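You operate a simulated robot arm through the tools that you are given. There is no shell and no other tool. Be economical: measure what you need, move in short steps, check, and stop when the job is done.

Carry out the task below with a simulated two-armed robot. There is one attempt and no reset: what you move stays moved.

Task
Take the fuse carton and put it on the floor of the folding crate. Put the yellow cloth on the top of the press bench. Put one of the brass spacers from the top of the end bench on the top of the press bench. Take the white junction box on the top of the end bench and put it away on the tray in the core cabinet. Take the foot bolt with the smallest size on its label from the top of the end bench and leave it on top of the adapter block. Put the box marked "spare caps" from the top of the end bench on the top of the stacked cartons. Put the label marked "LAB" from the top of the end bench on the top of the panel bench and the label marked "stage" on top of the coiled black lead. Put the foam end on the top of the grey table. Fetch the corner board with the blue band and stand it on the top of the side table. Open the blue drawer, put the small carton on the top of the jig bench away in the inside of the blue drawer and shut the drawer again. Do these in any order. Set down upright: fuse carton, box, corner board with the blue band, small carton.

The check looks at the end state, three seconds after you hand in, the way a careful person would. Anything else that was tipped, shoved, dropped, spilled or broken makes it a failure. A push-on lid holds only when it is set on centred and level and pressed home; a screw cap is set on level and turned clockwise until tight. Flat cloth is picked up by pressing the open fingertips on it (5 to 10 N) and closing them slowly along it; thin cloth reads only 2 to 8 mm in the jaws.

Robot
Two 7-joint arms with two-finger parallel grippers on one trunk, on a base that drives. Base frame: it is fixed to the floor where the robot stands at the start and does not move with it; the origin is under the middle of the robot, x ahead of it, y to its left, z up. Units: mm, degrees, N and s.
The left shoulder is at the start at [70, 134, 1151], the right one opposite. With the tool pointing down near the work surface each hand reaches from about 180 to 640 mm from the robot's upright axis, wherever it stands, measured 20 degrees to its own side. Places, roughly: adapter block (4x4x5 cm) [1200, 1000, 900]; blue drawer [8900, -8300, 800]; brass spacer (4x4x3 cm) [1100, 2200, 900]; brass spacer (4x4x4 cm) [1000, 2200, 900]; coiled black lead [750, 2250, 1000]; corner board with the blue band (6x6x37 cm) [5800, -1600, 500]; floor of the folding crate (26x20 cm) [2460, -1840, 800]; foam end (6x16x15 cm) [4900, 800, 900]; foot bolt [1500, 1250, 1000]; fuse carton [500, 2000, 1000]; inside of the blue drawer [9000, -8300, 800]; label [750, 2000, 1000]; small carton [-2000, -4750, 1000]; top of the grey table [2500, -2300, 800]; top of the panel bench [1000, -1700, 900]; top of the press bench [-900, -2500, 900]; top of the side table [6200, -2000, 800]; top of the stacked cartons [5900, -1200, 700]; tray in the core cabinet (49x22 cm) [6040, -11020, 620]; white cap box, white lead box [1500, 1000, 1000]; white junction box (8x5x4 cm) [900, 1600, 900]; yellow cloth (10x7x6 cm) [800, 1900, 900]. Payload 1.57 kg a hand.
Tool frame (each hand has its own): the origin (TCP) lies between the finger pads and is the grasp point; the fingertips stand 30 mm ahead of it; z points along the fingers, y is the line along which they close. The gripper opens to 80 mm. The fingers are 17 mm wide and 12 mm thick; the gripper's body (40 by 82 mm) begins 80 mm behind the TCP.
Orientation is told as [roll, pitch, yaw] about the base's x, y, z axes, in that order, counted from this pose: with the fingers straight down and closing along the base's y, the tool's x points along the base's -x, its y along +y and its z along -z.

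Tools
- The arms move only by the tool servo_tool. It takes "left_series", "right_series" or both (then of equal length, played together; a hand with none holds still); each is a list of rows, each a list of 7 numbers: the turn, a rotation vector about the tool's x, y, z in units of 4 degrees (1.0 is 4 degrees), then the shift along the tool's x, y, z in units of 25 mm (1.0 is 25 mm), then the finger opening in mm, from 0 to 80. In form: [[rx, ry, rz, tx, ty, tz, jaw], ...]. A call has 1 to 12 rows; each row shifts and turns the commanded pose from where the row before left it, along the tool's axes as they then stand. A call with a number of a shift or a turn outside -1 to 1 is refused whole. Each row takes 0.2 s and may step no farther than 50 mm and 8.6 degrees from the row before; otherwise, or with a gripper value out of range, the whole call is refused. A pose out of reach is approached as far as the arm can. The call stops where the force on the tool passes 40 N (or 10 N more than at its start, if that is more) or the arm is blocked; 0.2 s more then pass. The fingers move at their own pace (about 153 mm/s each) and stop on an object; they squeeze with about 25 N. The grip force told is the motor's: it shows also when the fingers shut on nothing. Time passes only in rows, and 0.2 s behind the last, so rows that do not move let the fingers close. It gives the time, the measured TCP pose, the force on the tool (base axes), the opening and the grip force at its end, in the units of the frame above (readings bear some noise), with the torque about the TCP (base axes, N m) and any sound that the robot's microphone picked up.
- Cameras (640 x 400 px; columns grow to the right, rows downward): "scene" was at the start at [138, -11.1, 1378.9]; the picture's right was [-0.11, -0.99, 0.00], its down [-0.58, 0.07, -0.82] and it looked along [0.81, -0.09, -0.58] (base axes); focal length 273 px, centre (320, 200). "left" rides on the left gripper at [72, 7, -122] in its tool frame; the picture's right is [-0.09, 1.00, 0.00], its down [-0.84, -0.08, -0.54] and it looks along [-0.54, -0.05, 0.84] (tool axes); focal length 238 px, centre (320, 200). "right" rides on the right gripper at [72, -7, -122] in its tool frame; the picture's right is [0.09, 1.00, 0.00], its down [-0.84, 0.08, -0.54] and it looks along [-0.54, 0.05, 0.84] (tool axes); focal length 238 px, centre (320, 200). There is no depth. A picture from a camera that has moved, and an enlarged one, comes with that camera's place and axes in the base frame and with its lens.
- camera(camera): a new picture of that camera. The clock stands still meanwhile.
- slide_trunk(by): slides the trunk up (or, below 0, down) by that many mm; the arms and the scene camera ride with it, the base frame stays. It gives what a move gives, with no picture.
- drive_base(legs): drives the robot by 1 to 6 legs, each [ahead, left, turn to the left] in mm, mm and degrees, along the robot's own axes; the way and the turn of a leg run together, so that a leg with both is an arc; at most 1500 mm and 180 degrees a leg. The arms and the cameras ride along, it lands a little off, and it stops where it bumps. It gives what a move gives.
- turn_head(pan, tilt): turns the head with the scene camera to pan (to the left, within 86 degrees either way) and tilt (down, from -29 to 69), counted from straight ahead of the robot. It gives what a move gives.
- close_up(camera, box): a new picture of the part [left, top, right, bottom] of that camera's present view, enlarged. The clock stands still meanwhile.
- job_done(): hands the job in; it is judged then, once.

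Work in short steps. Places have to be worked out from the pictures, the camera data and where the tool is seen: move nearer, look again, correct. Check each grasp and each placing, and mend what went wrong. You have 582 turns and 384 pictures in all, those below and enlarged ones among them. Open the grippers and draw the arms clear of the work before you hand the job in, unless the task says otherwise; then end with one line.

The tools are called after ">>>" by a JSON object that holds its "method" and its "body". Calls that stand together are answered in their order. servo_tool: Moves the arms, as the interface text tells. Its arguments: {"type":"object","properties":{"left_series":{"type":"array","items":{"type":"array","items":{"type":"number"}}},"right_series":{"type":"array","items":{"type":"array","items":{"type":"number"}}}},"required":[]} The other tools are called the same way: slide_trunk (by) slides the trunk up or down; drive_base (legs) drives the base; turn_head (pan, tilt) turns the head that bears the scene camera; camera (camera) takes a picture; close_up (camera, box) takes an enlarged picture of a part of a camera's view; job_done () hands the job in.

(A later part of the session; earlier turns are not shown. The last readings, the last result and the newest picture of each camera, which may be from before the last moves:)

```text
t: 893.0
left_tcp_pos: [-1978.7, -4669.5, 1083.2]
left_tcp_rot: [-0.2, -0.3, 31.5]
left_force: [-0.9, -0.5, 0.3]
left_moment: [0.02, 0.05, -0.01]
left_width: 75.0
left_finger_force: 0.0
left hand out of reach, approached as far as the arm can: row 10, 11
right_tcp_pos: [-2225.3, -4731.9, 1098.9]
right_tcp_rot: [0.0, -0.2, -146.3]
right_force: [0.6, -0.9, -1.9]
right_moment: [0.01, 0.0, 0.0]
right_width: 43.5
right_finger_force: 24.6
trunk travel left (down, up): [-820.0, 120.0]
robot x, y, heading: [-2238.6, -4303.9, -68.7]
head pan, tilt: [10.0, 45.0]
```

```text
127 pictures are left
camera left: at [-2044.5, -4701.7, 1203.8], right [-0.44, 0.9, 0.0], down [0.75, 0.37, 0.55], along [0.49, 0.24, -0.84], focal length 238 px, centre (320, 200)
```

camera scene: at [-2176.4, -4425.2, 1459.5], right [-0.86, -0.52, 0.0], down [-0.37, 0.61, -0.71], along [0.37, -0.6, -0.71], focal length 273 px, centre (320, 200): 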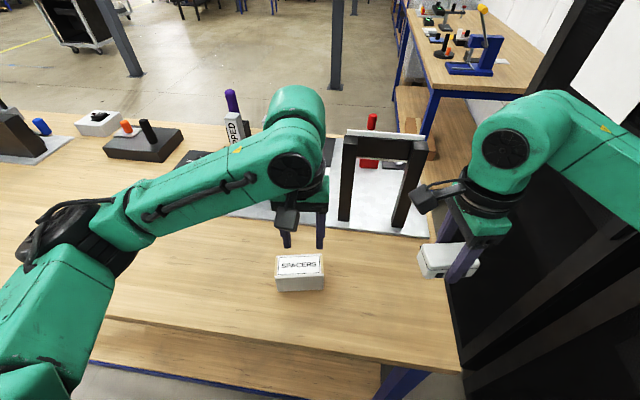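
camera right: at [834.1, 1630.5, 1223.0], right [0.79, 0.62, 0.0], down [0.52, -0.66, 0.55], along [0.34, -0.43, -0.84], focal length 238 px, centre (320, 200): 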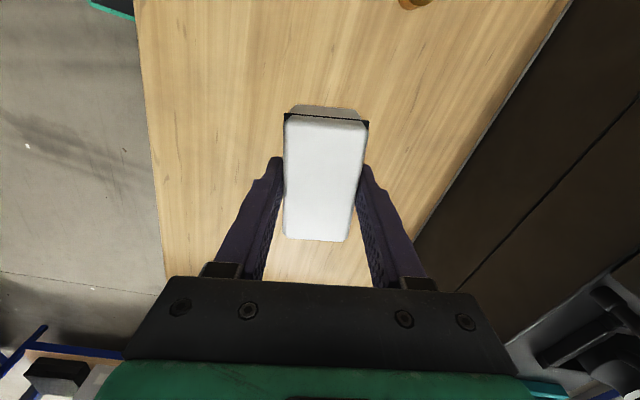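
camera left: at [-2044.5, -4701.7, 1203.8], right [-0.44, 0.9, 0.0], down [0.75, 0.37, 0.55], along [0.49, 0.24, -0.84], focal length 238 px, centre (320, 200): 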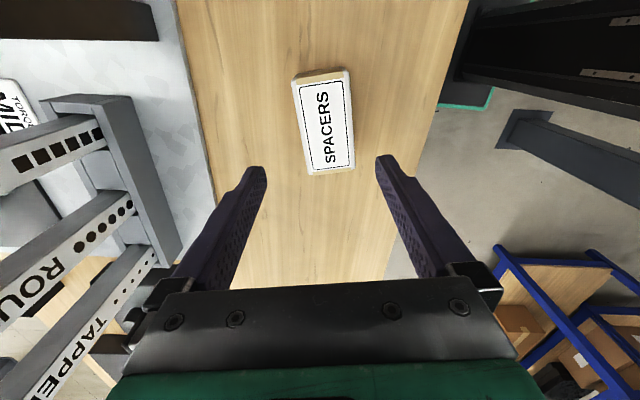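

The wrist stops at yaw 31.5°, 6° short — fine; the jaws will square the carton. It is centred under the hand. I descend partway and look.

>>> {"method": "servo_tool", "body": {"left_series": [[0, 0, 0, 0, 0, 0.8, 78], [0, 0, 0, 0, 0, 0.8, 78], [0, 0, 0, 0, 0, 0.8, 78], [0, 0, 0, 0, 0, 0.8, 78], [0, 0, 0, 0, 0, 0.8, 78], [0, 0, 0, 0, 0, 0, 78]]}}

>>> {"method": "camera", "body": {"camera": "left"}}

>>> {"method": "camera", "body": {"camera": "scene"}}

```text
t: 894.4
left_tcp_pos: [-1978.9, -4669.4, 981.8]
left_tcp_rot: [-0.2, -0.4, 31.5]
left_force: [-0.1, 0.3, 0.5]
left_moment: [-0.02, 0.0, 0.01]
left_width: 78.2
left_finger_force: 0.0
right_tcp_pos: [-2225.3, -4732.1, 1100.3]
right_tcp_rot: [0.1, -0.3, -146.3]
right_force: [-0.2, -0.3, -1.9]
right_moment: [0.0, 0.0, 0.02]
right_width: 44.0
right_finger_force: 25.1
trunk travel left (down, up): [-820.0, 120.0]
robot x, y, heading: [-2237.5, -4301.6, -68.9]
head pan, tilt: [10.0, 45.0]
```

```text
126 pictures are left
camera left: at [-2044.7, -4701.8, 1103.3], right [-0.44, 0.9, 0.0], down [0.75, 0.37, 0.55], along [0.49, 0.24, -0.84], focal length 238 px, centre (320, 200)
```

left: 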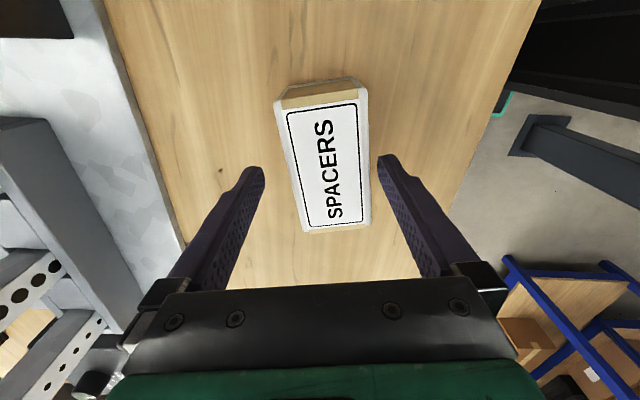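

```text
125 pictures are left
camera scene: at [-2177.0, -4423.2, 1459.6], right [-0.86, -0.52, 0.0], down [-0.37, 0.6, -0.71], along [0.37, -0.6, -0.71], focal length 273 px, centre (320, 200)
```

scene: 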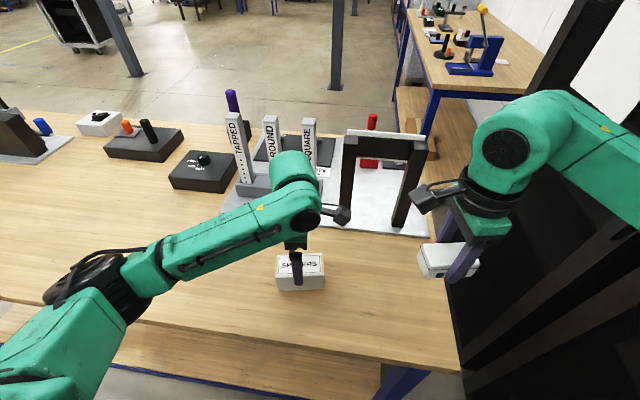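

>>> {"method": "servo_tool", "body": {"left_series": [[0, 0, 0, 0, 0, 0.8, 78], [0, 0, 0, 0, 0, 0.8, 78], [0, 0, 0, 0, 0, 0.3, 78], [0, 0, 0, 0, 0, 0, 78], [0, 0, 0, 0, 0, 0, 65], [0, 0, 0, 0, 0, 0, 50], [0, 0, 0, 0, 0, 0, 40], [0, 0, 0, 0, 0, 0, 40]]}}

>>> {"method": "camera", "body": {"camera": "left"}}

```text
t: 896.2
left_tcp_pos: [-1978.2, -4668.5, 935.5]
left_tcp_rot: [-0.1, -0.5, 31.6]
left_force: [-0.6, -0.3, 0.8]
left_moment: [0.01, 0.05, 0.05]
left_width: 54.8
left_finger_force: 25.0
right_tcp_pos: [-2225.0, -4732.0, 1100.2]
right_tcp_rot: [0.0, -0.2, -146.3]
right_force: [0.3, 0.0, -1.0]
right_moment: [-0.02, 0.02, 0.0]
right_width: 43.8
right_finger_force: 25.2
trunk travel left (down, up): [-820.0, 120.0]
robot x, y, heading: [-2242.2, -4304.7, -68.7]
head pan, tilt: [10.0, 45.0]
```

```text
124 pictures are left
camera left: at [-2044.3, -4701.3, 1056.2], right [-0.44, 0.9, 0.0], down [0.75, 0.37, 0.55], along [0.49, 0.24, -0.84], focal length 238 px, centre (320, 200)
```

left: 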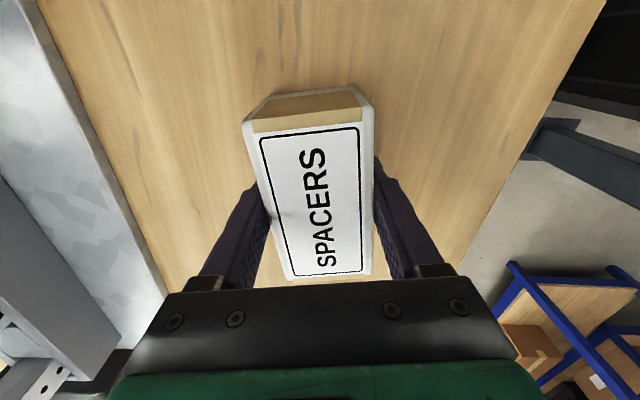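

Gripped at 55 mm. I lift 100 mm and check.

>>> {"method": "servo_tool", "body": {"left_series": [[0, 0, 0, 0, 0, -0.8, 40], [0, 0, 0, 0, 0, -0.8, 40], [0, 0, 0, 0, 0, -0.8, 40], [0, 0, 0, 0, 0, -0.8, 40], [0, 0, 0, 0, 0, -0.8, 40], [0, 0, 0, 0, 0, 0, 40]]}}

>>> {"method": "camera", "body": {"camera": "scene"}}

```text
t: 897.6
left_tcp_pos: [-1978.5, -4668.9, 1035.4]
left_tcp_rot: [-0.1, -0.4, 31.6]
left_force: [0.3, -0.1, -2.0]
left_moment: [0.01, -0.02, 0.04]
left_width: 54.9
left_finger_force: 25.0
right_tcp_pos: [-2225.4, -4731.1, 1098.9]
right_tcp_rot: [0.0, -0.3, -146.3]
right_force: [0.2, -0.1, -1.8]
right_moment: [0.01, 0.02, 0.01]
right_width: 43.5
right_finger_force: 25.0
trunk travel left (down, up): [-820.0, 120.0]
robot x, y, heading: [-2235.6, -4306.4, -68.9]
head pan, tilt: [10.0, 45.0]
```

```text
123 pictures are left
camera scene: at [-2176.6, -4423.6, 1459.6], right [-0.86, -0.52, 0.0], down [-0.37, 0.61, -0.71], along [0.37, -0.6, -0.71], focal length 273 px, centre (320, 200)
```

scene: 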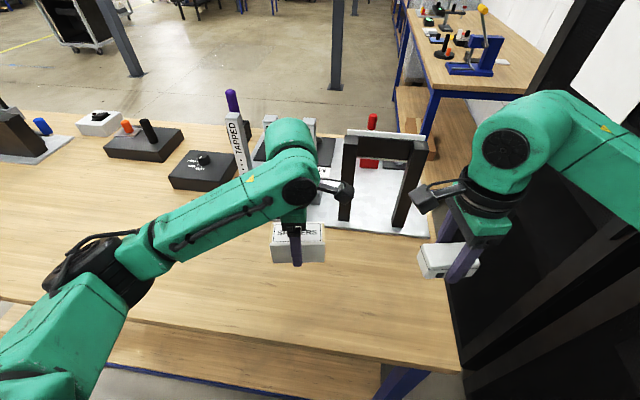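

Carton held. I raise the trunk a bit and drive back out, then east through the cart gap toward the far south-east area.

>>> {"method": "slide_trunk", "body": {"by": 60}}

>>> {"method": "drive_base", "body": {"legs": [[-120, 0, 0], [0, 900, 0], [0, 0, 69], [1500, 0, 0], [1400, 30, 0]]}}

>>> {"method": "turn_head", "body": {"pan": 0, "tilt": 20}}

>>> {"method": "camera", "body": {"camera": "scene"}}

```text
t: 898.6
left_tcp_pos: [-1978.0, -4667.7, 1095.5]
left_tcp_rot: [-0.2, -0.4, 31.6]
left_force: [-0.2, -0.1, -1.6]
left_moment: [0.0, 0.01, 0.01]
left_width: 54.6
left_finger_force: 25.0
right_tcp_pos: [-2225.9, -4732.3, 1158.9]
right_tcp_rot: [0.1, -0.3, -146.3]
right_force: [0.1, 0.4, -1.9]
right_moment: [0.0, 0.01, -0.04]
right_width: 43.6
right_finger_force: 24.7
trunk travel left (down, up): [-880.0, 60.0]
robot x, y, heading: [-2237.7, -4307.4, -69.0]
head pan, tilt: [10.0, 45.0]
```

```text
t: 910.1
left_tcp_pos: [-578.8, -3789.9, 1096.6]
left_tcp_rot: [-0.1, -0.5, 92.0]
left_force: [-0.3, 0.5, -0.3]
left_moment: [0.04, -0.02, -0.02]
left_width: 54.5
left_finger_force: 24.8
right_tcp_pos: [-645.2, -4036.2, 1160.8]
right_tcp_rot: [0.3, -0.2, -85.9]
right_force: [-0.2, -0.5, -1.1]
right_moment: [-0.02, -0.02, -0.01]
right_width: 43.4
right_finger_force: 24.9
trunk travel left (down, up): [-880.0, 60.0]
robot x, y, heading: [-1018.3, -3836.3, -8.2]
head pan, tilt: [10.0, 45.0]
stopped in leg 4: the robot was blocked; the commanded pose is now the measured one
```

```text
t: 911.0
left_tcp_pos: [-574.7, -3790.0, 1095.5]
left_tcp_rot: [0.0, -0.3, 91.9]
left_force: [-0.1, -0.1, -1.3]
left_moment: [-0.01, 0.0, 0.02]
left_width: 54.9
left_finger_force: 24.5
right_tcp_pos: [-640.3, -4036.7, 1158.2]
right_tcp_rot: [0.0, -0.3, -85.8]
right_force: [0.4, 0.4, -1.7]
right_moment: [-0.02, 0.04, 0.02]
right_width: 43.6
right_finger_force: 24.7
trunk travel left (down, up): [-880.0, 60.0]
robot x, y, heading: [-1020.6, -3836.7, -8.2]
head pan, tilt: [0.0, 20.0]
```

```text
122 pictures are left
camera scene: at [-874.1, -3858.7, 1558.0], right [-0.14, -0.99, 0.0], down [-0.34, 0.05, -0.94], along [0.93, -0.14, -0.34], focal length 273 px, centre (320, 200)
```

scene: 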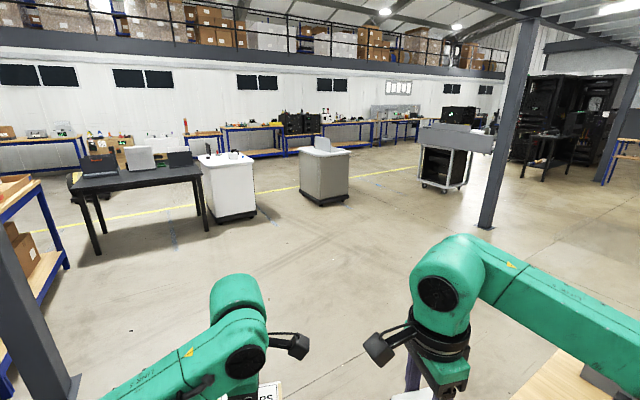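

I clipped the jig bench's corner zone; I sidestep left and continue east through the gap.

>>> {"method": "drive_base", "body": {"legs": [[-40, 250, 8], [1400, 0, 0], [1400, -100, 0], [1000, -60, 0], [900, 0, 0]]}}

>>> {"method": "turn_head", "body": {"pan": -45, "tilt": 15}}

>>> {"method": "camera", "body": {"camera": "scene"}}

```text
t: 935.0
left_tcp_pos: [4070.9, -3669.8, 1095.0]
left_tcp_rot: [-0.1, -0.5, 99.8]
left_force: [0.5, 0.3, -1.2]
left_moment: [-0.02, -0.02, -0.01]
left_width: 54.6
left_finger_force: 24.6
right_tcp_pos: [4038.1, -3922.4, 1159.7]
right_tcp_rot: [0.1, -0.3, -78.2]
right_force: [-0.1, -0.4, -1.7]
right_moment: [-0.01, 0.01, -0.01]
right_width: 43.7
right_finger_force: 24.8
trunk travel left (down, up): [-880.0, 60.0]
robot x, y, heading: [3642.1, -3772.2, -0.8]
head pan, tilt: [0.0, 20.0]
```

```text
t: 936.2
left_tcp_pos: [4072.3, -3669.0, 1095.4]
left_tcp_rot: [-0.1, -0.5, 99.7]
left_force: [-0.3, -0.8, -0.8]
left_moment: [0.01, -0.02, 0.02]
left_width: 54.4
left_finger_force: 25.4
right_tcp_pos: [4038.4, -3922.2, 1159.1]
right_tcp_rot: [0.1, -0.3, -78.2]
right_force: [-0.2, 0.0, -1.7]
right_moment: [0.0, 0.0, -0.01]
right_width: 43.7
right_finger_force: 25.4
trunk travel left (down, up): [-880.0, 60.0]
robot x, y, heading: [3637.3, -3774.2, -0.9]
head pan, tilt: [-45.0, 15.0]
```

```text
121 pictures are left
camera scene: at [3755.1, -3843.1, 1566.4], right [-0.71, -0.7, 0.0], down [-0.18, 0.18, -0.97], along [0.68, -0.69, -0.26], focal length 273 px, centre (320, 200)
```

scene: 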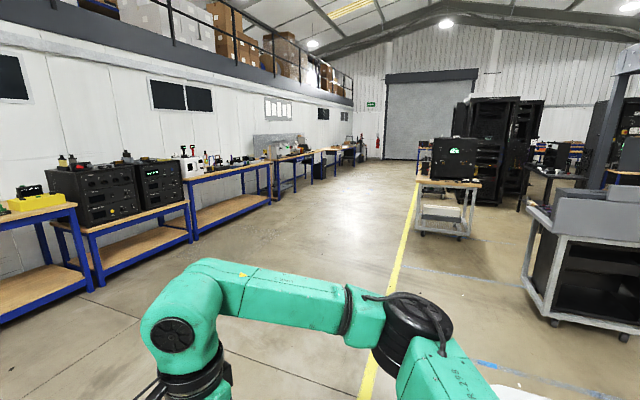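

Through. The drawer lies along the wall benches ahead (col≈299), the core cabinet further right. I drive diagonally down the aisle.

>>> {"method": "drive_base", "body": {"legs": [[0, 0, -43.8], [1500, 0, 0], [1500, 0, 0], [1200, 0, 0]]}}

>>> {"method": "turn_head", "body": {"pan": 0, "tilt": 15}}

>>> {"method": "camera", "body": {"camera": "scene"}}

>>> {"method": "turn_head", "body": {"pan": -55, "tilt": 15}}

>>> {"method": "camera", "body": {"camera": "scene"}}

```text
t: 958.2
left_tcp_pos: [6931.6, -6998.3, 1096.5]
left_tcp_rot: [-0.1, -0.4, 54.2]
left_force: [-0.2, 0.3, -2.4]
left_moment: [0.02, -0.01, -0.02]
left_width: 54.8
left_finger_force: 24.8
right_tcp_pos: [6728.5, -7150.6, 1159.0]
right_tcp_rot: [0.1, -0.4, -123.7]
right_force: [-0.2, 0.3, -1.0]
right_moment: [-0.03, -0.05, -0.01]
right_width: 43.7
right_finger_force: 25.4
trunk travel left (down, up): [-880.0, 60.0]
robot x, y, heading: [6554.3, -6758.2, -46.3]
head pan, tilt: [-45.0, 15.0]
```

```text
t: 959.3
left_tcp_pos: [6930.9, -6996.9, 1096.0]
left_tcp_rot: [-0.1, -0.5, 54.1]
left_force: [-0.8, 0.1, -2.4]
left_moment: [0.05, -0.03, 0.01]
left_width: 54.5
left_finger_force: 24.6
right_tcp_pos: [6727.9, -7151.3, 1158.7]
right_tcp_rot: [0.1, -0.2, -123.7]
right_force: [0.1, -0.5, -1.8]
right_moment: [-0.02, 0.02, 0.04]
right_width: 43.9
right_finger_force: 25.2
trunk travel left (down, up): [-880.0, 60.0]
robot x, y, heading: [6556.1, -6765.9, -46.3]
head pan, tilt: [0.0, 15.0]
```

```text
120 pictures are left
camera scene: at [6653.6, -6867.9, 1566.4], right [-0.72, -0.69, 0.0], down [-0.18, 0.19, -0.97], along [0.67, -0.7, -0.26], focal length 273 px, centre (320, 200)
```

scene: 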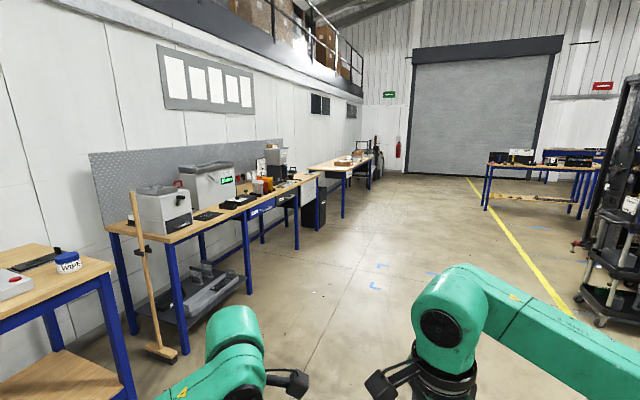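

```text
t: 960.6
left_tcp_pos: [6931.7, -6998.0, 1095.4]
left_tcp_rot: [0.0, -0.5, 54.1]
left_force: [0.2, -0.1, -2.0]
left_moment: [-0.05, -0.04, 0.01]
left_width: 54.5
left_finger_force: 25.0
right_tcp_pos: [6727.8, -7152.1, 1158.5]
right_tcp_rot: [0.0, -0.3, -123.7]
right_force: [-0.1, 0.9, -1.7]
right_moment: [-0.01, -0.01, 0.01]
right_width: 43.8
right_finger_force: 24.7
trunk travel left (down, up): [-880.0, 60.0]
robot x, y, heading: [6554.0, -6760.0, -45.9]
head pan, tilt: [-55.0, 15.0]
```

```text
119 pictures are left
camera scene: at [6571.1, -6892.2, 1566.4], right [-0.98, 0.19, 0.0], down [0.05, 0.25, -0.97], along [-0.19, -0.95, -0.26], focal length 273 px, centre (320, 200)
```

scene: 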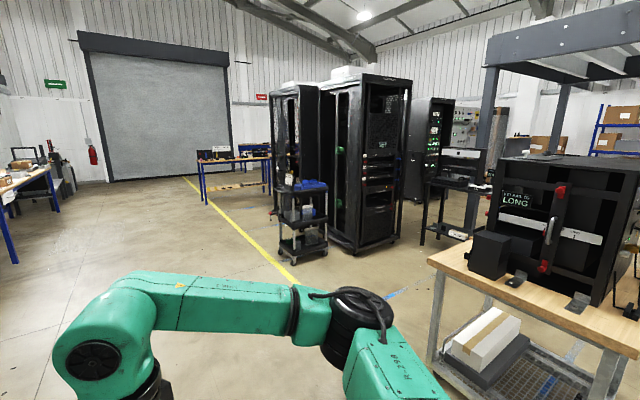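

>>> {"method": "turn_head", "body": {"pan": 0, "tilt": 15}}

>>> {"method": "close_up", "body": {"camera": "scene", "box": [190, 150, 360, 260]}}

```text
t: 961.8
left_tcp_pos: [6931.8, -6998.3, 1095.9]
left_tcp_rot: [0.1, -0.4, 54.1]
left_force: [0.7, 0.2, -2.0]
left_moment: [-0.01, 0.0, -0.01]
left_width: 54.7
left_finger_force: 25.0
right_tcp_pos: [6728.7, -7150.9, 1160.3]
right_tcp_rot: [-0.1, -0.3, -123.7]
right_force: [-0.7, 0.3, -2.5]
right_moment: [-0.04, 0.0, 0.04]
right_width: 43.7
right_finger_force: 24.7
trunk travel left (down, up): [-880.0, 60.0]
robot x, y, heading: [6554.4, -6764.2, -46.4]
head pan, tilt: [0.0, 15.0]
```

```text
3.64 times, centred on (275, 205) of scene
camera zoom: at [6653.7, -6868.0, 1566.4], right [-0.72, -0.69, 0.0], down [-0.18, 0.19, -0.97], along [0.67, -0.7, -0.26], focal length 992 px, centre (484, 182)
```

zoom: 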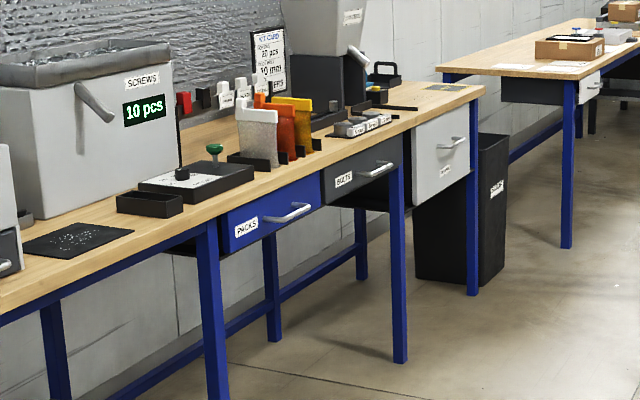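

The blue drawer reads "PACKS" with a bar handle. I need a free hand for it, so first the junction box into the core cabinet. I drive toward the racks and look.

>>> {"method": "drive_base", "body": {"legs": [[0, 0, -40], [1300, 0, 0], [1000, 0, 0]]}}

>>> {"method": "turn_head", "body": {"pan": -10, "tilt": 20}}

>>> {"method": "camera", "body": {"camera": "scene"}}

```text
t: 975.0
left_tcp_pos: [6864.0, -9482.5, 1095.4]
left_tcp_rot: [-0.1, -0.4, 14.7]
left_force: [-0.7, -0.1, -1.8]
left_moment: [0.04, -0.01, 0.02]
left_width: 54.7
left_finger_force: 25.3
right_tcp_pos: [6609.2, -9470.5, 1159.3]
right_tcp_rot: [0.1, -0.3, -163.1]
right_force: [0.6, -0.5, -1.3]
right_moment: [-0.02, -0.01, 0.04]
right_width: 43.4
right_finger_force: 25.2
trunk travel left (down, up): [-880.0, 60.0]
robot x, y, heading: [6718.6, -9065.1, -85.7]
head pan, tilt: [0.0, 15.0]
```

```text
t: 975.7
left_tcp_pos: [6865.0, -9483.6, 1095.4]
left_tcp_rot: [0.0, -0.3, 14.8]
left_force: [0.5, 0.3, -1.7]
left_moment: [0.01, 0.01, 0.01]
left_width: 54.6
left_finger_force: 24.7
right_tcp_pos: [6608.1, -9471.7, 1158.7]
right_tcp_rot: [0.0, -0.3, -163.0]
right_force: [0.3, 0.0, -0.8]
right_moment: [-0.02, -0.01, -0.01]
right_width: 43.6
right_finger_force: 25.1
trunk travel left (down, up): [-880.0, 60.0]
robot x, y, heading: [6721.0, -9059.6, -85.6]
head pan, tilt: [-10.0, 20.0]
```

```text
117 pictures are left
camera scene: at [6716.2, -9205.2, 1558.3], right [-1.0, 0.1, 0.0], down [0.03, 0.34, -0.94], along [-0.09, -0.94, -0.34], focal length 273 px, centre (320, 200)
```

scene: 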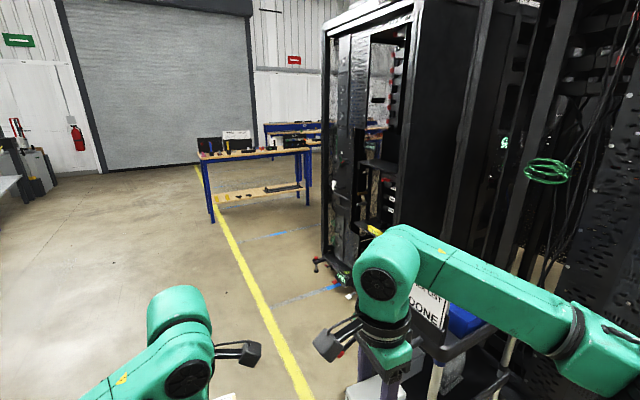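

The open core cabinet is ahead right, its front facing the aisle. I move further along the aisle and turn to face it.

>>> {"method": "drive_base", "body": {"legs": [[1300, 250, 0], [0, 0, -85]]}}

>>> {"method": "turn_head", "body": {"pan": 0, "tilt": 25}}

>>> {"method": "camera", "body": {"camera": "scene"}}

```text
t: 986.0
left_tcp_pos: [6666.2, -10518.1, 1094.3]
left_tcp_rot: [0.0, -0.3, -69.8]
left_force: [-0.9, 0.4, -2.0]
left_moment: [0.01, 0.02, 0.01]
left_width: 54.9
left_finger_force: 25.3
right_tcp_pos: [6653.4, -10265.1, 1158.8]
right_tcp_rot: [-0.1, -0.3, 112.3]
right_force: [0.0, 0.2, -2.1]
right_moment: [-0.03, 0.01, -0.04]
right_width: 43.7
right_finger_force: 25.1
trunk travel left (down, up): [-880.0, 60.0]
robot x, y, heading: [7073.9, -10337.0, -170.3]
head pan, tilt: [-10.0, 20.0]
```

```text
t: 986.7
left_tcp_pos: [6667.5, -10517.6, 1096.3]
left_tcp_rot: [0.0, -0.4, -69.9]
left_force: [0.6, 0.0, -1.6]
left_moment: [-0.01, -0.02, 0.01]
left_width: 54.6
left_finger_force: 24.9
right_tcp_pos: [6652.5, -10263.1, 1159.1]
right_tcp_rot: [-0.1, -0.3, 112.4]
right_force: [0.4, -0.6, -1.6]
right_moment: [-0.04, -0.01, -0.02]
right_width: 43.5
right_finger_force: 25.3
trunk travel left (down, up): [-880.0, 60.0]
robot x, y, heading: [7074.9, -10337.6, -170.3]
head pan, tilt: [0.0, 25.0]
```

```text
116 pictures are left
camera scene: at [6933.3, -10361.9, 1550.2], right [-0.17, 0.99, 0.0], down [0.42, 0.07, -0.91], along [-0.89, -0.15, -0.42], focal length 273 px, centre (320, 200)
```

scene: 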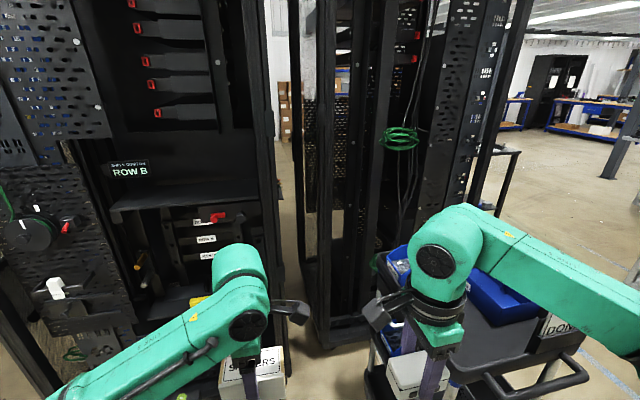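

I align in front of the ROW B cabinet and look inside.

>>> {"method": "drive_base", "body": {"legs": [[0, 360, 0], [150, 0, 10]]}}

>>> {"method": "turn_head", "body": {"pan": 0, "tilt": 35}}

>>> {"method": "camera", "body": {"camera": "scene"}}

```text
t: 990.0
left_tcp_pos: [6625.3, -10981.9, 1097.3]
left_tcp_rot: [-0.2, -0.3, -59.9]
left_force: [1.5, -0.1, -1.7]
left_moment: [-0.02, 0.02, 0.02]
left_width: 54.7
left_finger_force: 24.8
right_tcp_pos: [6567.6, -10733.5, 1159.1]
right_tcp_rot: [0.3, -0.2, 122.4]
right_force: [0.0, 1.4, -1.6]
right_moment: [-0.04, -0.04, 0.0]
right_width: 43.3
right_finger_force: 25.1
trunk travel left (down, up): [-880.0, 60.0]
robot x, y, heading: [6993.2, -10728.6, -160.1]
head pan, tilt: [0.0, 25.0]
```

```text
t: 990.7
left_tcp_pos: [6623.1, -10983.1, 1095.6]
left_tcp_rot: [0.1, -0.3, -59.9]
left_force: [-0.5, 0.2, -2.2]
left_moment: [0.01, 0.03, 0.0]
left_width: 54.7
left_finger_force: 24.4
right_tcp_pos: [6564.9, -10734.9, 1159.6]
right_tcp_rot: [0.0, -0.4, 122.4]
right_force: [-0.1, -0.2, -2.0]
right_moment: [-0.01, 0.0, -0.01]
right_width: 43.8
right_finger_force: 25.1
trunk travel left (down, up): [-880.0, 60.0]
robot x, y, heading: [6990.2, -10731.4, -159.9]
head pan, tilt: [0.0, 35.0]
```

```text
115 pictures are left
camera scene: at [6861.1, -10781.2, 1534.4], right [-0.34, 0.94, 0.0], down [0.54, 0.2, -0.82], along [-0.77, -0.28, -0.57], focal length 273 px, centre (320, 200)
```

scene: 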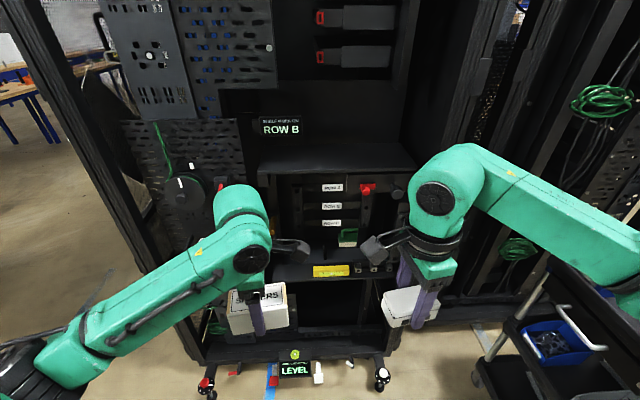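

>>> {"method": "close_up", "body": {"camera": "scene", "box": [240, 130, 420, 300]}}

```text
2.35 times, centred on (330, 215) of scene
camera zoom: at [6861.1, -10781.2, 1534.4], right [-0.34, 0.94, 0.0], down [0.54, 0.2, -0.82], along [-0.77, -0.28, -0.57], focal length 642 px, centre (296, 165)
```

zoom: 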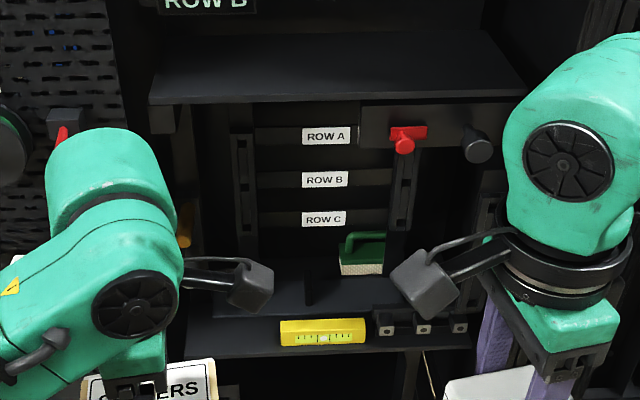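

The tray is the lower shelf (z≈620) with a brush, a level and sockets; free patch around (6069, -11110). The left hand would hit the cabinet, so I rotate it back to rel 0 and tuck it in first.

>>> {"method": "servo_tool", "body": {"left_series": [[0, 0, 1, 0, 0, 0, 40], [0, 0, 1, 0, 0, 0, 40], [0, 0, 1, 0, 0, 0, 40], [0, 0, 1, 0, 0, 0, 40], [0, 0, 1, 0, 0, 0, 40], [0, 0, 1, 0, 0, 0, 40], [0, 0, 1, 0, 0, 0, 40], [0, 0, 1, 0, 0, 0, 40], [0, 0, 1, 0, 0, 0, 40], [0, 0, 1, 0, 0, 0, 40], [0, 0, 1, 0, 0, 0, 40], [0, 0, 1, 0, 0, 0, 40]]}}

>>> {"method": "servo_tool", "body": {"left_series": [[0, 0, 1, 0, 0, 0, 40], [0, 0, 1, 0, 0, 0, 40], [0, 0, 1, 0, 0, 0, 40], [0, 0, 1, 0, 0, 0, 40], [0, 0, 1, 0, 0, 0, 40], [0, 0, 1, 0, 0, 0, 40], [0, 0, 1, 0, 0, 0, 40], [0, 0, 1, 0, 0, 0, 40], [0, 0, 1, 0, 0, 0, 40], [0, 0, 1, 0, 0, 0, 40], [0, 0, 1, 0, 0, 0, 40]]}}

>>> {"method": "servo_tool", "body": {"left_series": [[0, 0, 0, 0.8, 0.6, 0, 40], [0, 0, 0, 0.8, 0.6, 0, 40], [0, 0, 0, 0.8, 0.6, 0, 40], [0, 0, 0, 0.8, 0.6, 0, 40], [0, 0, 0, 0.8, 0.6, 0, 40], [0, 0, 0, 0.8, 0.6, 0, 40]]}}

```text
t: 993.3
left_tcp_pos: [6622.5, -10982.5, 1095.1]
left_tcp_rot: [0.3, -0.3, -107.9]
left_force: [-0.3, -0.2, -1.9]
left_moment: [0.0, -0.05, -0.03]
left_width: 55.0
left_finger_force: 25.1
right_tcp_pos: [6565.4, -10735.5, 1159.6]
right_tcp_rot: [0.0, -0.3, 122.5]
right_force: [0.8, 0.3, -2.3]
right_moment: [-0.02, -0.01, 0.0]
right_width: 43.7
right_finger_force: 24.9
trunk travel left (down, up): [-880.0, 60.0]
robot x, y, heading: [6988.4, -10733.9, -159.9]
head pan, tilt: [0.0, 35.0]
```

```text
t: 995.7
left_tcp_pos: [6623.0, -10983.1, 1096.4]
left_tcp_rot: [0.5, 0.0, -151.9]
left_force: [0.2, -0.6, -2.4]
left_moment: [0.01, -0.01, 0.01]
left_width: 54.6
left_finger_force: 24.8
right_tcp_pos: [6564.6, -10735.3, 1159.8]
right_tcp_rot: [0.0, -0.4, 122.4]
right_force: [0.5, 0.3, -1.1]
right_moment: [-0.01, -0.01, -0.04]
right_width: 43.7
right_finger_force: 25.0
trunk travel left (down, up): [-880.0, 60.0]
robot x, y, heading: [6989.7, -10734.0, -160.1]
head pan, tilt: [0.0, 35.0]
```

```text
t: 997.1
left_tcp_pos: [6727.4, -11005.5, 1097.1]
left_tcp_rot: [0.5, 0.2, -151.7]
left_force: [-0.2, 0.1, -0.6]
left_moment: [0.01, 0.0, -0.01]
left_width: 54.6
left_finger_force: 25.0
left hand out of reach, approached as far as the arm can: row 5, 6
right_tcp_pos: [6563.4, -10734.7, 1159.8]
right_tcp_rot: [0.0, -0.4, 122.5]
right_force: [-0.4, -0.1, -3.0]
right_moment: [-0.03, 0.02, 0.0]
right_width: 43.9
right_finger_force: 24.7
trunk travel left (down, up): [-880.0, 60.0]
robot x, y, heading: [6991.9, -10731.9, -160.0]
head pan, tilt: [0.0, 35.0]
```

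>>> {"method": "camera", "body": {"camera": "scene"}}

>>> {"method": "camera", "body": {"camera": "left"}}

```text
113 pictures are left
camera scene: at [6860.5, -10781.3, 1534.3], right [-0.34, 0.94, 0.0], down [0.54, 0.2, -0.82], along [-0.77, -0.28, -0.57], focal length 273 px, centre (320, 200)
```

scene: 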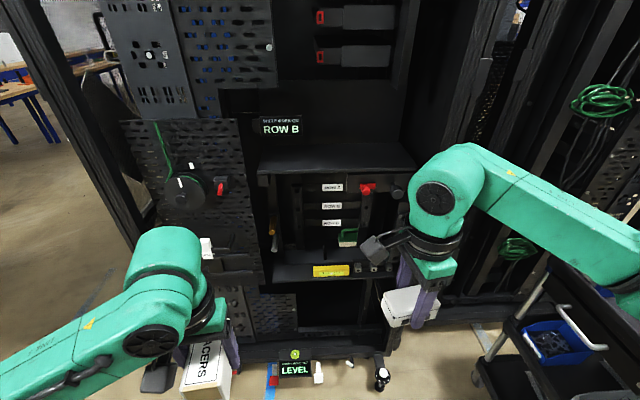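

```text
112 pictures are left
camera left: at [6792.0, -10977.8, 1218.5], right [0.39, -0.92, 0.01], down [-0.78, -0.33, 0.54], along [-0.49, -0.22, -0.84], focal length 238 px, centre (320, 200)
```

left: 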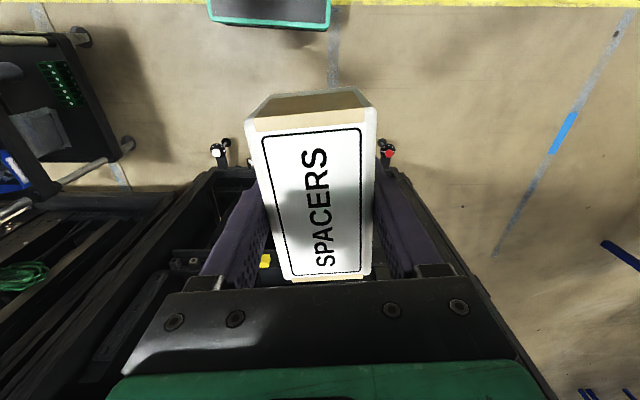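

The cabinet is 860 mm wide and the left part is panelled, so I swing the left hand out to the left and back.

>>> {"method": "servo_tool", "body": {"left_series": [[0, 0, 0, 0, 0.9, 0, 40], [0, 0, 0, 0, 0.9, 0, 40], [0, 0, 0, 0, 0.9, 0, 40], [0, 0, 0, 0, 0.9, 0, 40], [0, 0, 0, 0.2, 0.9, 0, 40], [0, 0, 0, 0.4, 0.9, 0, 40], [0, 0, 0, 0.6, 0.8, 0, 40], [0, 0, 0, 0.8, 0.6, 0, 40], [0, 0, 0, 0.8, 0.6, 0, 40], [0, 0, 0, 0.8, 0.4, 0, 40]]}}

>>> {"method": "camera", "body": {"camera": "right"}}

```text
t: 999.3
left_tcp_pos: [6846.3, -11174.0, 1096.5]
left_tcp_rot: [0.5, -0.1, -151.8]
left_force: [0.1, 0.1, -1.1]
left_moment: [-0.01, 0.01, 0.0]
left_width: 54.8
left_finger_force: 25.1
left hand out of reach, approached as far as the arm can: row 1, 2, 3, 5, 6, 7, 8, 9, 10
right_tcp_pos: [6566.8, -10734.8, 1159.2]
right_tcp_rot: [0.2, -0.2, 122.4]
right_force: [0.3, -0.1, -1.5]
right_moment: [0.0, 0.01, 0.02]
right_width: 43.5
right_finger_force: 24.7
trunk travel left (down, up): [-880.0, 60.0]
robot x, y, heading: [6996.3, -10736.7, -160.0]
head pan, tilt: [0.0, 35.0]
```

```text
111 pictures are left
camera right: at [6609.5, -10793.0, 1281.9], right [-0.79, -0.61, 0.0], down [-0.51, 0.66, 0.55], along [-0.33, 0.43, -0.84], focal length 238 px, centre (320, 200)
```

right: 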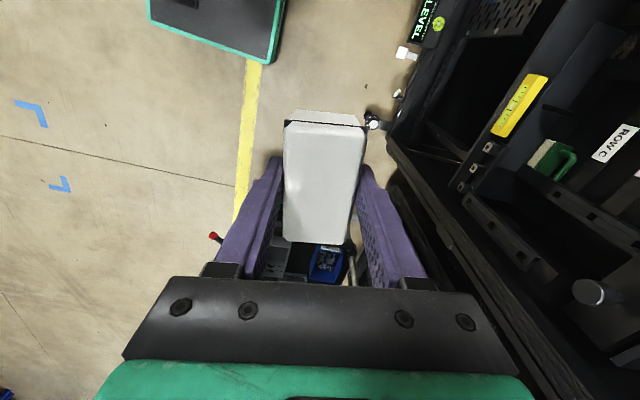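

>>> {"method": "servo_tool", "body": {"left_series": [[0, 0, 0, 0.8, 0.2, 0, 40], [0, 0, 0, 0.8, 0.2, 0, 40], [0, 0, 0, 0.8, 0.2, 0, 40], [0, 0, 0, 0.8, 0.2, 0, 40]]}}

>>> {"method": "slide_trunk", "body": {"by": -350}}

>>> {"method": "camera", "body": {"camera": "scene"}}

```text
t: 1000.3
left_tcp_pos: [6903.1, -11201.6, 1093.0]
left_tcp_rot: [0.3, 0.0, -151.9]
left_force: [0.0, -0.1, -1.8]
left_moment: [-0.01, -0.02, 0.0]
left_width: 54.6
left_finger_force: 25.2
left hand out of reach, approached as far as the arm can: row 1, 2, 3, 4
right_tcp_pos: [6565.0, -10735.8, 1158.6]
right_tcp_rot: [0.1, -0.3, 122.4]
right_force: [1.0, 0.0, -1.1]
right_moment: [0.0, 0.0, -0.02]
right_width: 43.5
right_finger_force: 25.4
trunk travel left (down, up): [-880.0, 60.0]
robot x, y, heading: [6987.5, -10731.8, -159.9]
head pan, tilt: [0.0, 35.0]
```

```text
t: 1003.7
left_tcp_pos: [6904.3, -11200.8, 743.7]
left_tcp_rot: [0.3, 0.0, -151.7]
left_force: [0.6, -0.8, -0.9]
left_moment: [0.04, -0.03, -0.02]
left_width: 54.6
left_finger_force: 24.8
right_tcp_pos: [6565.7, -10735.4, 808.7]
right_tcp_rot: [0.0, -0.3, 122.4]
right_force: [-0.1, 0.6, -2.1]
right_moment: [-0.02, 0.02, 0.03]
right_width: 44.0
right_finger_force: 25.3
trunk travel left (down, up): [-530.0, 410.0]
robot x, y, heading: [6993.9, -10731.5, -160.1]
head pan, tilt: [0.0, 35.0]
```

```text
110 pictures are left
camera scene: at [6861.7, -10781.2, 1184.5], right [-0.34, 0.94, 0.0], down [0.54, 0.2, -0.82], along [-0.77, -0.28, -0.57], focal length 273 px, centre (320, 200)
```

scene: 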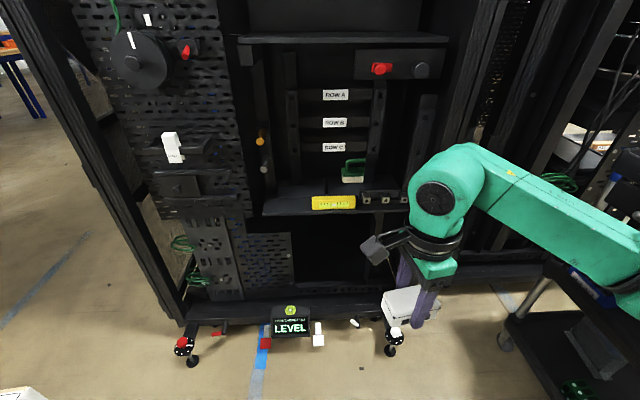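

Now the tray is well visible. Target for the box: (6066, -11073), behind the level and left of the brush. I shift left 74 and advance 430 mm.

>>> {"method": "drive_base", "body": {"legs": [[0, 74, 0], [430, 0, 0]]}}

>>> {"method": "camera", "body": {"camera": "scene"}}

>>> {"method": "camera", "body": {"camera": "right"}}

```text
t: 1007.1
left_tcp_pos: [6526.8, -11415.6, 742.2]
left_tcp_rot: [0.3, -0.2, -151.9]
left_force: [0.7, -0.1, -1.0]
left_moment: [-0.02, 0.01, -0.04]
left_width: 54.6
left_finger_force: 25.2
right_tcp_pos: [6192.9, -10948.7, 806.9]
right_tcp_rot: [-0.1, -0.4, 122.8]
right_force: [-0.6, 0.2, -1.3]
right_moment: [-0.01, -0.03, 0.0]
right_width: 43.8
right_finger_force: 24.9
trunk travel left (down, up): [-530.0, 410.0]
robot x, y, heading: [6616.6, -10948.3, -160.3]
head pan, tilt: [0.0, 35.0]
stopped in leg 2: the robot was blocked; the commanded pose is now the measured one
```

```text
109 pictures are left
camera scene: at [6487.2, -10994.7, 1184.8], right [-0.34, 0.94, 0.0], down [0.54, 0.19, -0.82], along [-0.77, -0.28, -0.57], focal length 273 px, centre (320, 200)
```

scene: 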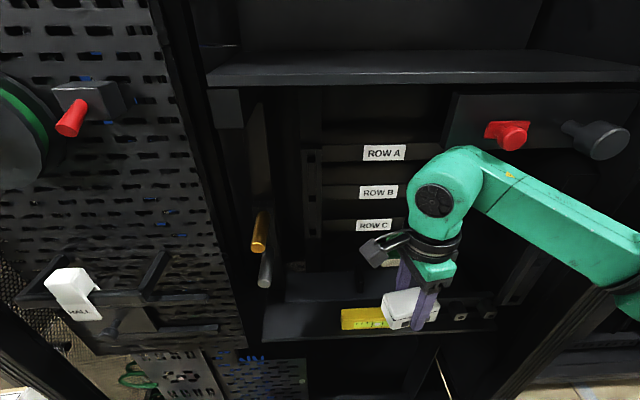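

```text
108 pictures are left
camera right: at [6235.8, -11006.7, 930.0], right [-0.79, -0.61, 0.0], down [-0.52, 0.66, 0.55], along [-0.33, 0.43, -0.84], focal length 238 px, centre (320, 200)
```

right: 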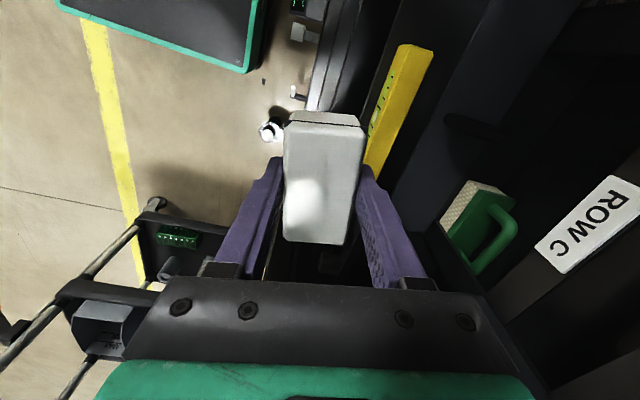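

Before reaching deeper I lower by 88 mm (trunk) so the wrist passes beneath the knob panel, then move in over the level.

>>> {"method": "slide_trunk", "body": {"by": -88}}

>>> {"method": "servo_tool", "body": {"right_series": [[0, 0, 0, 0.3, 0.9, 0, 35], [0, 0, 0, 0.3, 0.9, 0, 35], [0, 0, 0, 0.3, 0.9, 0, 35]]}}

>>> {"method": "camera", "body": {"camera": "scene"}}

>>> {"method": "camera", "body": {"camera": "right"}}

```text
t: 1008.3
left_tcp_pos: [6526.4, -11416.8, 654.1]
left_tcp_rot: [0.3, 0.0, -151.8]
left_force: [-0.4, 0.6, -1.6]
left_moment: [0.0, 0.0, 0.01]
left_width: 54.7
left_finger_force: 25.4
right_tcp_pos: [6190.6, -10948.5, 718.3]
right_tcp_rot: [-0.3, -0.4, 122.7]
right_force: [0.8, 0.7, -0.9]
right_moment: [-0.02, 0.01, 0.01]
right_width: 43.6
right_finger_force: 24.9
trunk travel left (down, up): [-442.0, 498.0]
robot x, y, heading: [6612.8, -10945.1, -160.1]
head pan, tilt: [0.0, 35.0]
```

```text
t: 1009.1
left_tcp_pos: [6525.7, -11416.0, 653.8]
left_tcp_rot: [0.2, 0.1, -151.9]
left_force: [0.0, -0.1, -1.1]
left_moment: [-0.01, 0.0, 0.02]
left_width: 54.9
left_finger_force: 24.8
right_tcp_pos: [6145.3, -11005.9, 718.6]
right_tcp_rot: [-0.3, -0.5, 122.7]
right_force: [-0.2, 0.0, -1.5]
right_moment: [0.03, -0.01, 0.01]
right_width: 43.7
right_finger_force: 25.3
trunk travel left (down, up): [-442.0, 498.0]
robot x, y, heading: [6617.0, -10945.2, -160.0]
head pan, tilt: [0.0, 35.0]
```

```text
107 pictures are left
camera scene: at [6484.8, -10996.9, 1096.4], right [-0.34, 0.94, 0.0], down [0.54, 0.2, -0.82], along [-0.77, -0.28, -0.57], focal length 273 px, centre (320, 200)
```

scene: 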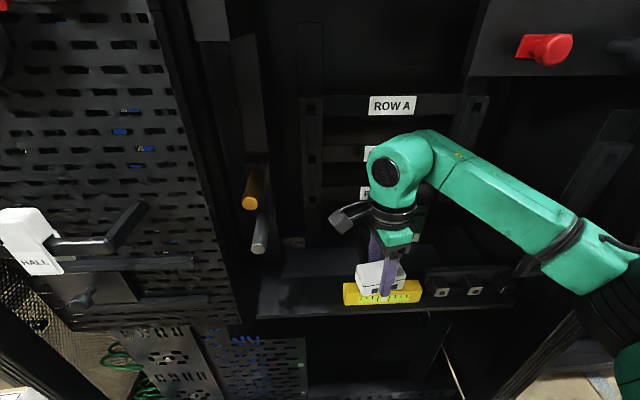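

```text
106 pictures are left
camera right: at [6189.1, -11064.0, 840.4], right [-0.79, -0.62, -0.01], down [-0.52, 0.66, 0.55], along [-0.33, 0.44, -0.84], focal length 238 px, centre (320, 200)
```

right: 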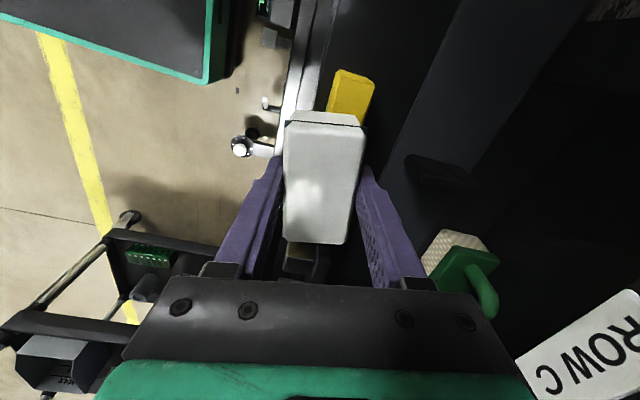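

>>> {"method": "servo_tool", "body": {"right_series": [[0, 0, 0, 0.14, 0.9, 0, 35], [0, 0, 0, 0.14, 0.9, 0, 35], [0, 0, 0, 0.14, 0.9, 0, 35], [0, 0, 0, 0.14, 0.9, 0, 35], [0, 0, 0, 0, 0, 0, 35]]}}

>>> {"method": "camera", "body": {"camera": "scene"}}

>>> {"method": "camera", "body": {"camera": "right"}}

```text
t: 1010.3
left_tcp_pos: [6525.3, -11416.3, 654.1]
left_tcp_rot: [0.3, 0.0, -151.8]
left_force: [0.9, -1.1, -1.6]
left_moment: [0.0, -0.01, 0.05]
left_width: 54.6
left_finger_force: 25.0
right_tcp_pos: [6078.5, -11066.0, 717.6]
right_tcp_rot: [-0.3, -0.3, 122.7]
right_force: [0.1, 0.1, -2.1]
right_moment: [-0.02, -0.01, -0.02]
right_width: 43.8
right_finger_force: 24.9
trunk travel left (down, up): [-442.0, 498.0]
robot x, y, heading: [6616.9, -10950.1, -160.0]
head pan, tilt: [0.0, 35.0]
```

```text
105 pictures are left
camera scene: at [6485.0, -10996.1, 1096.4], right [-0.34, 0.94, 0.0], down [0.54, 0.19, -0.82], along [-0.77, -0.28, -0.57], focal length 273 px, centre (320, 200)
```

scene: 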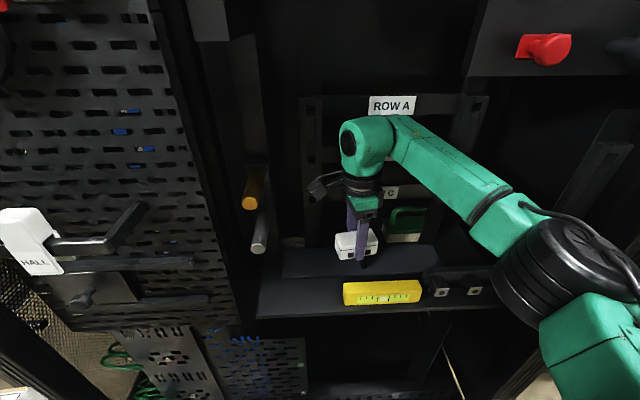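

```text
104 pictures are left
camera right: at [6121.6, -11123.6, 840.1], right [-0.79, -0.62, -0.01], down [-0.52, 0.66, 0.55], along [-0.33, 0.43, -0.84], focal length 238 px, centre (320, 200)
```

right: 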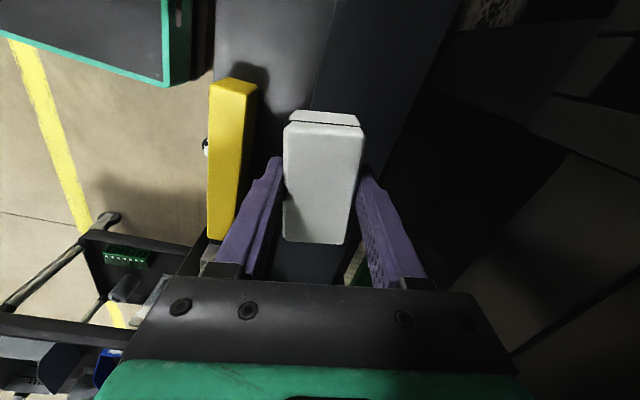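

>>> {"method": "close_up", "body": {"camera": "scene", "box": [240, 200, 520, 340]}}

>>> {"method": "close_up", "body": {"camera": "right", "box": [180, 0, 480, 190]}}

```text
2.29 times, centred on (380, 270) of scene
camera zoom: at [6485.0, -10996.1, 1096.4], right [-0.34, 0.94, 0.0], down [0.54, 0.19, -0.82], along [-0.77, -0.28, -0.57], focal length 624 px, centre (183, 40)
```

zoom: 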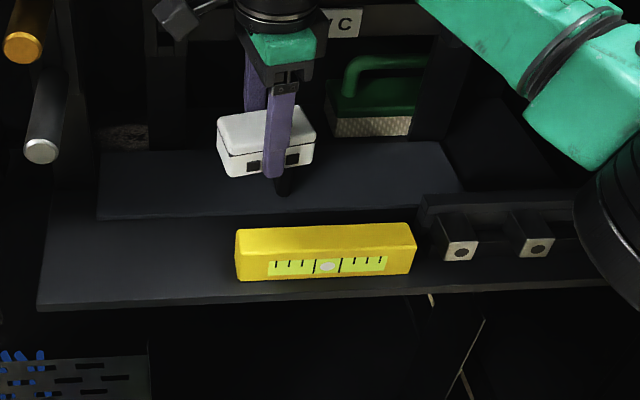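

```text
2.11 times, centred on (330, 95) of right
camera zoom: at [6121.6, -11123.6, 840.1], right [-0.79, -0.62, -0.01], down [-0.52, 0.66, 0.55], along [-0.33, 0.43, -0.84], focal length 502 px, centre (299, 421)
```

zoom: 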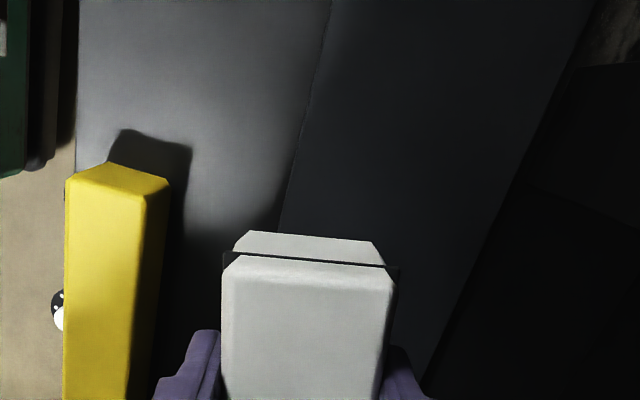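

There appear to be two levels: the front strip (z≈616) and a slightly raised plate behind (n' 1738–1811). I go 20 mm deeper so that the box sits fully on the rear plate, and lower carefully.

>>> {"method": "servo_tool", "body": {"right_series": [[0, 0, 0, 0, 0.8, 0, 35], [0, 0, 0, 0, 0, 0.6, 35], [0, 0, 0, 0, 0, 0.4, 35], [0, 0, 0, 0, 0, 0, 35]]}}

>>> {"method": "close_up", "body": {"camera": "scene", "box": [260, 200, 460, 320]}}

```text
t: 1011.3
left_tcp_pos: [6525.9, -11416.5, 654.0]
left_tcp_rot: [0.2, 0.1, -151.8]
left_force: [0.2, 0.4, -1.1]
left_moment: [0.02, 0.0, 0.0]
left_width: 54.7
left_finger_force: 25.0
right_tcp_pos: [6061.8, -11076.3, 694.8]
right_tcp_rot: [-0.2, -0.4, 122.7]
right_force: [-0.2, -2.4, 5.7]
right_moment: [0.17, -0.05, 0.0]
right_width: 43.9
right_finger_force: 25.2
trunk travel left (down, up): [-442.0, 498.0]
robot x, y, heading: [6612.7, -10947.4, -160.2]
head pan, tilt: [0.0, 35.0]
```

```text
3.20 times, centred on (360, 260) of scene
camera zoom: at [6486.8, -10996.4, 1096.7], right [-0.34, 0.94, 0.0], down [0.54, 0.2, -0.82], along [-0.77, -0.28, -0.57], focal length 873 px, centre (192, 8)
```

zoom: 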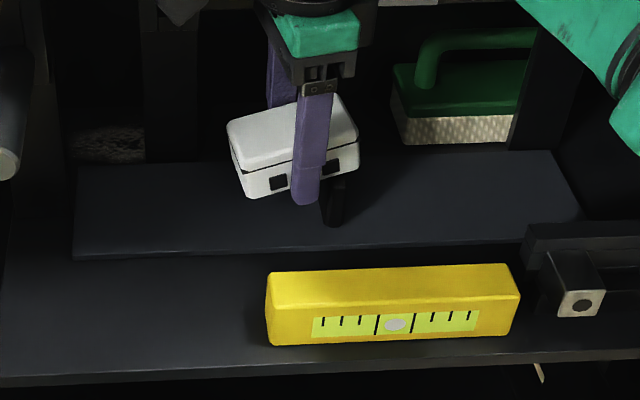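

>>> {"method": "camera", "body": {"camera": "right"}}

>>> {"method": "servo_tool", "body": {"right_series": [[0, 0, 0, 0, 0, 0.12, 35], [0, 0, 0, 0, 0, 0, 35]]}}

```text
100 pictures are left
camera right: at [6105.6, -11134.5, 816.0], right [-0.79, -0.62, 0.0], down [-0.52, 0.66, 0.55], along [-0.34, 0.43, -0.84], focal length 238 px, centre (320, 200)
```

right: 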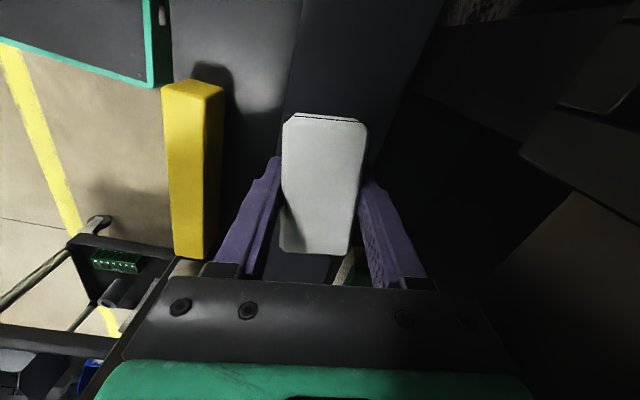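

```text
t: 1011.9
left_tcp_pos: [6527.5, -11416.4, 655.4]
left_tcp_rot: [0.2, -0.1, -151.8]
left_force: [0.4, 0.2, -2.6]
left_moment: [0.0, -0.03, -0.02]
left_width: 54.5
left_finger_force: 24.7
right_tcp_pos: [6061.9, -11077.4, 692.6]
right_tcp_rot: [0.1, -0.6, 122.7]
right_force: [-0.2, 0.2, -0.1]
right_moment: [0.0, 0.01, 0.02]
right_width: 43.9
right_finger_force: 25.3
trunk travel left (down, up): [-442.0, 498.0]
robot x, y, heading: [6616.0, -10945.9, -160.0]
head pan, tilt: [0.0, 35.0]
```

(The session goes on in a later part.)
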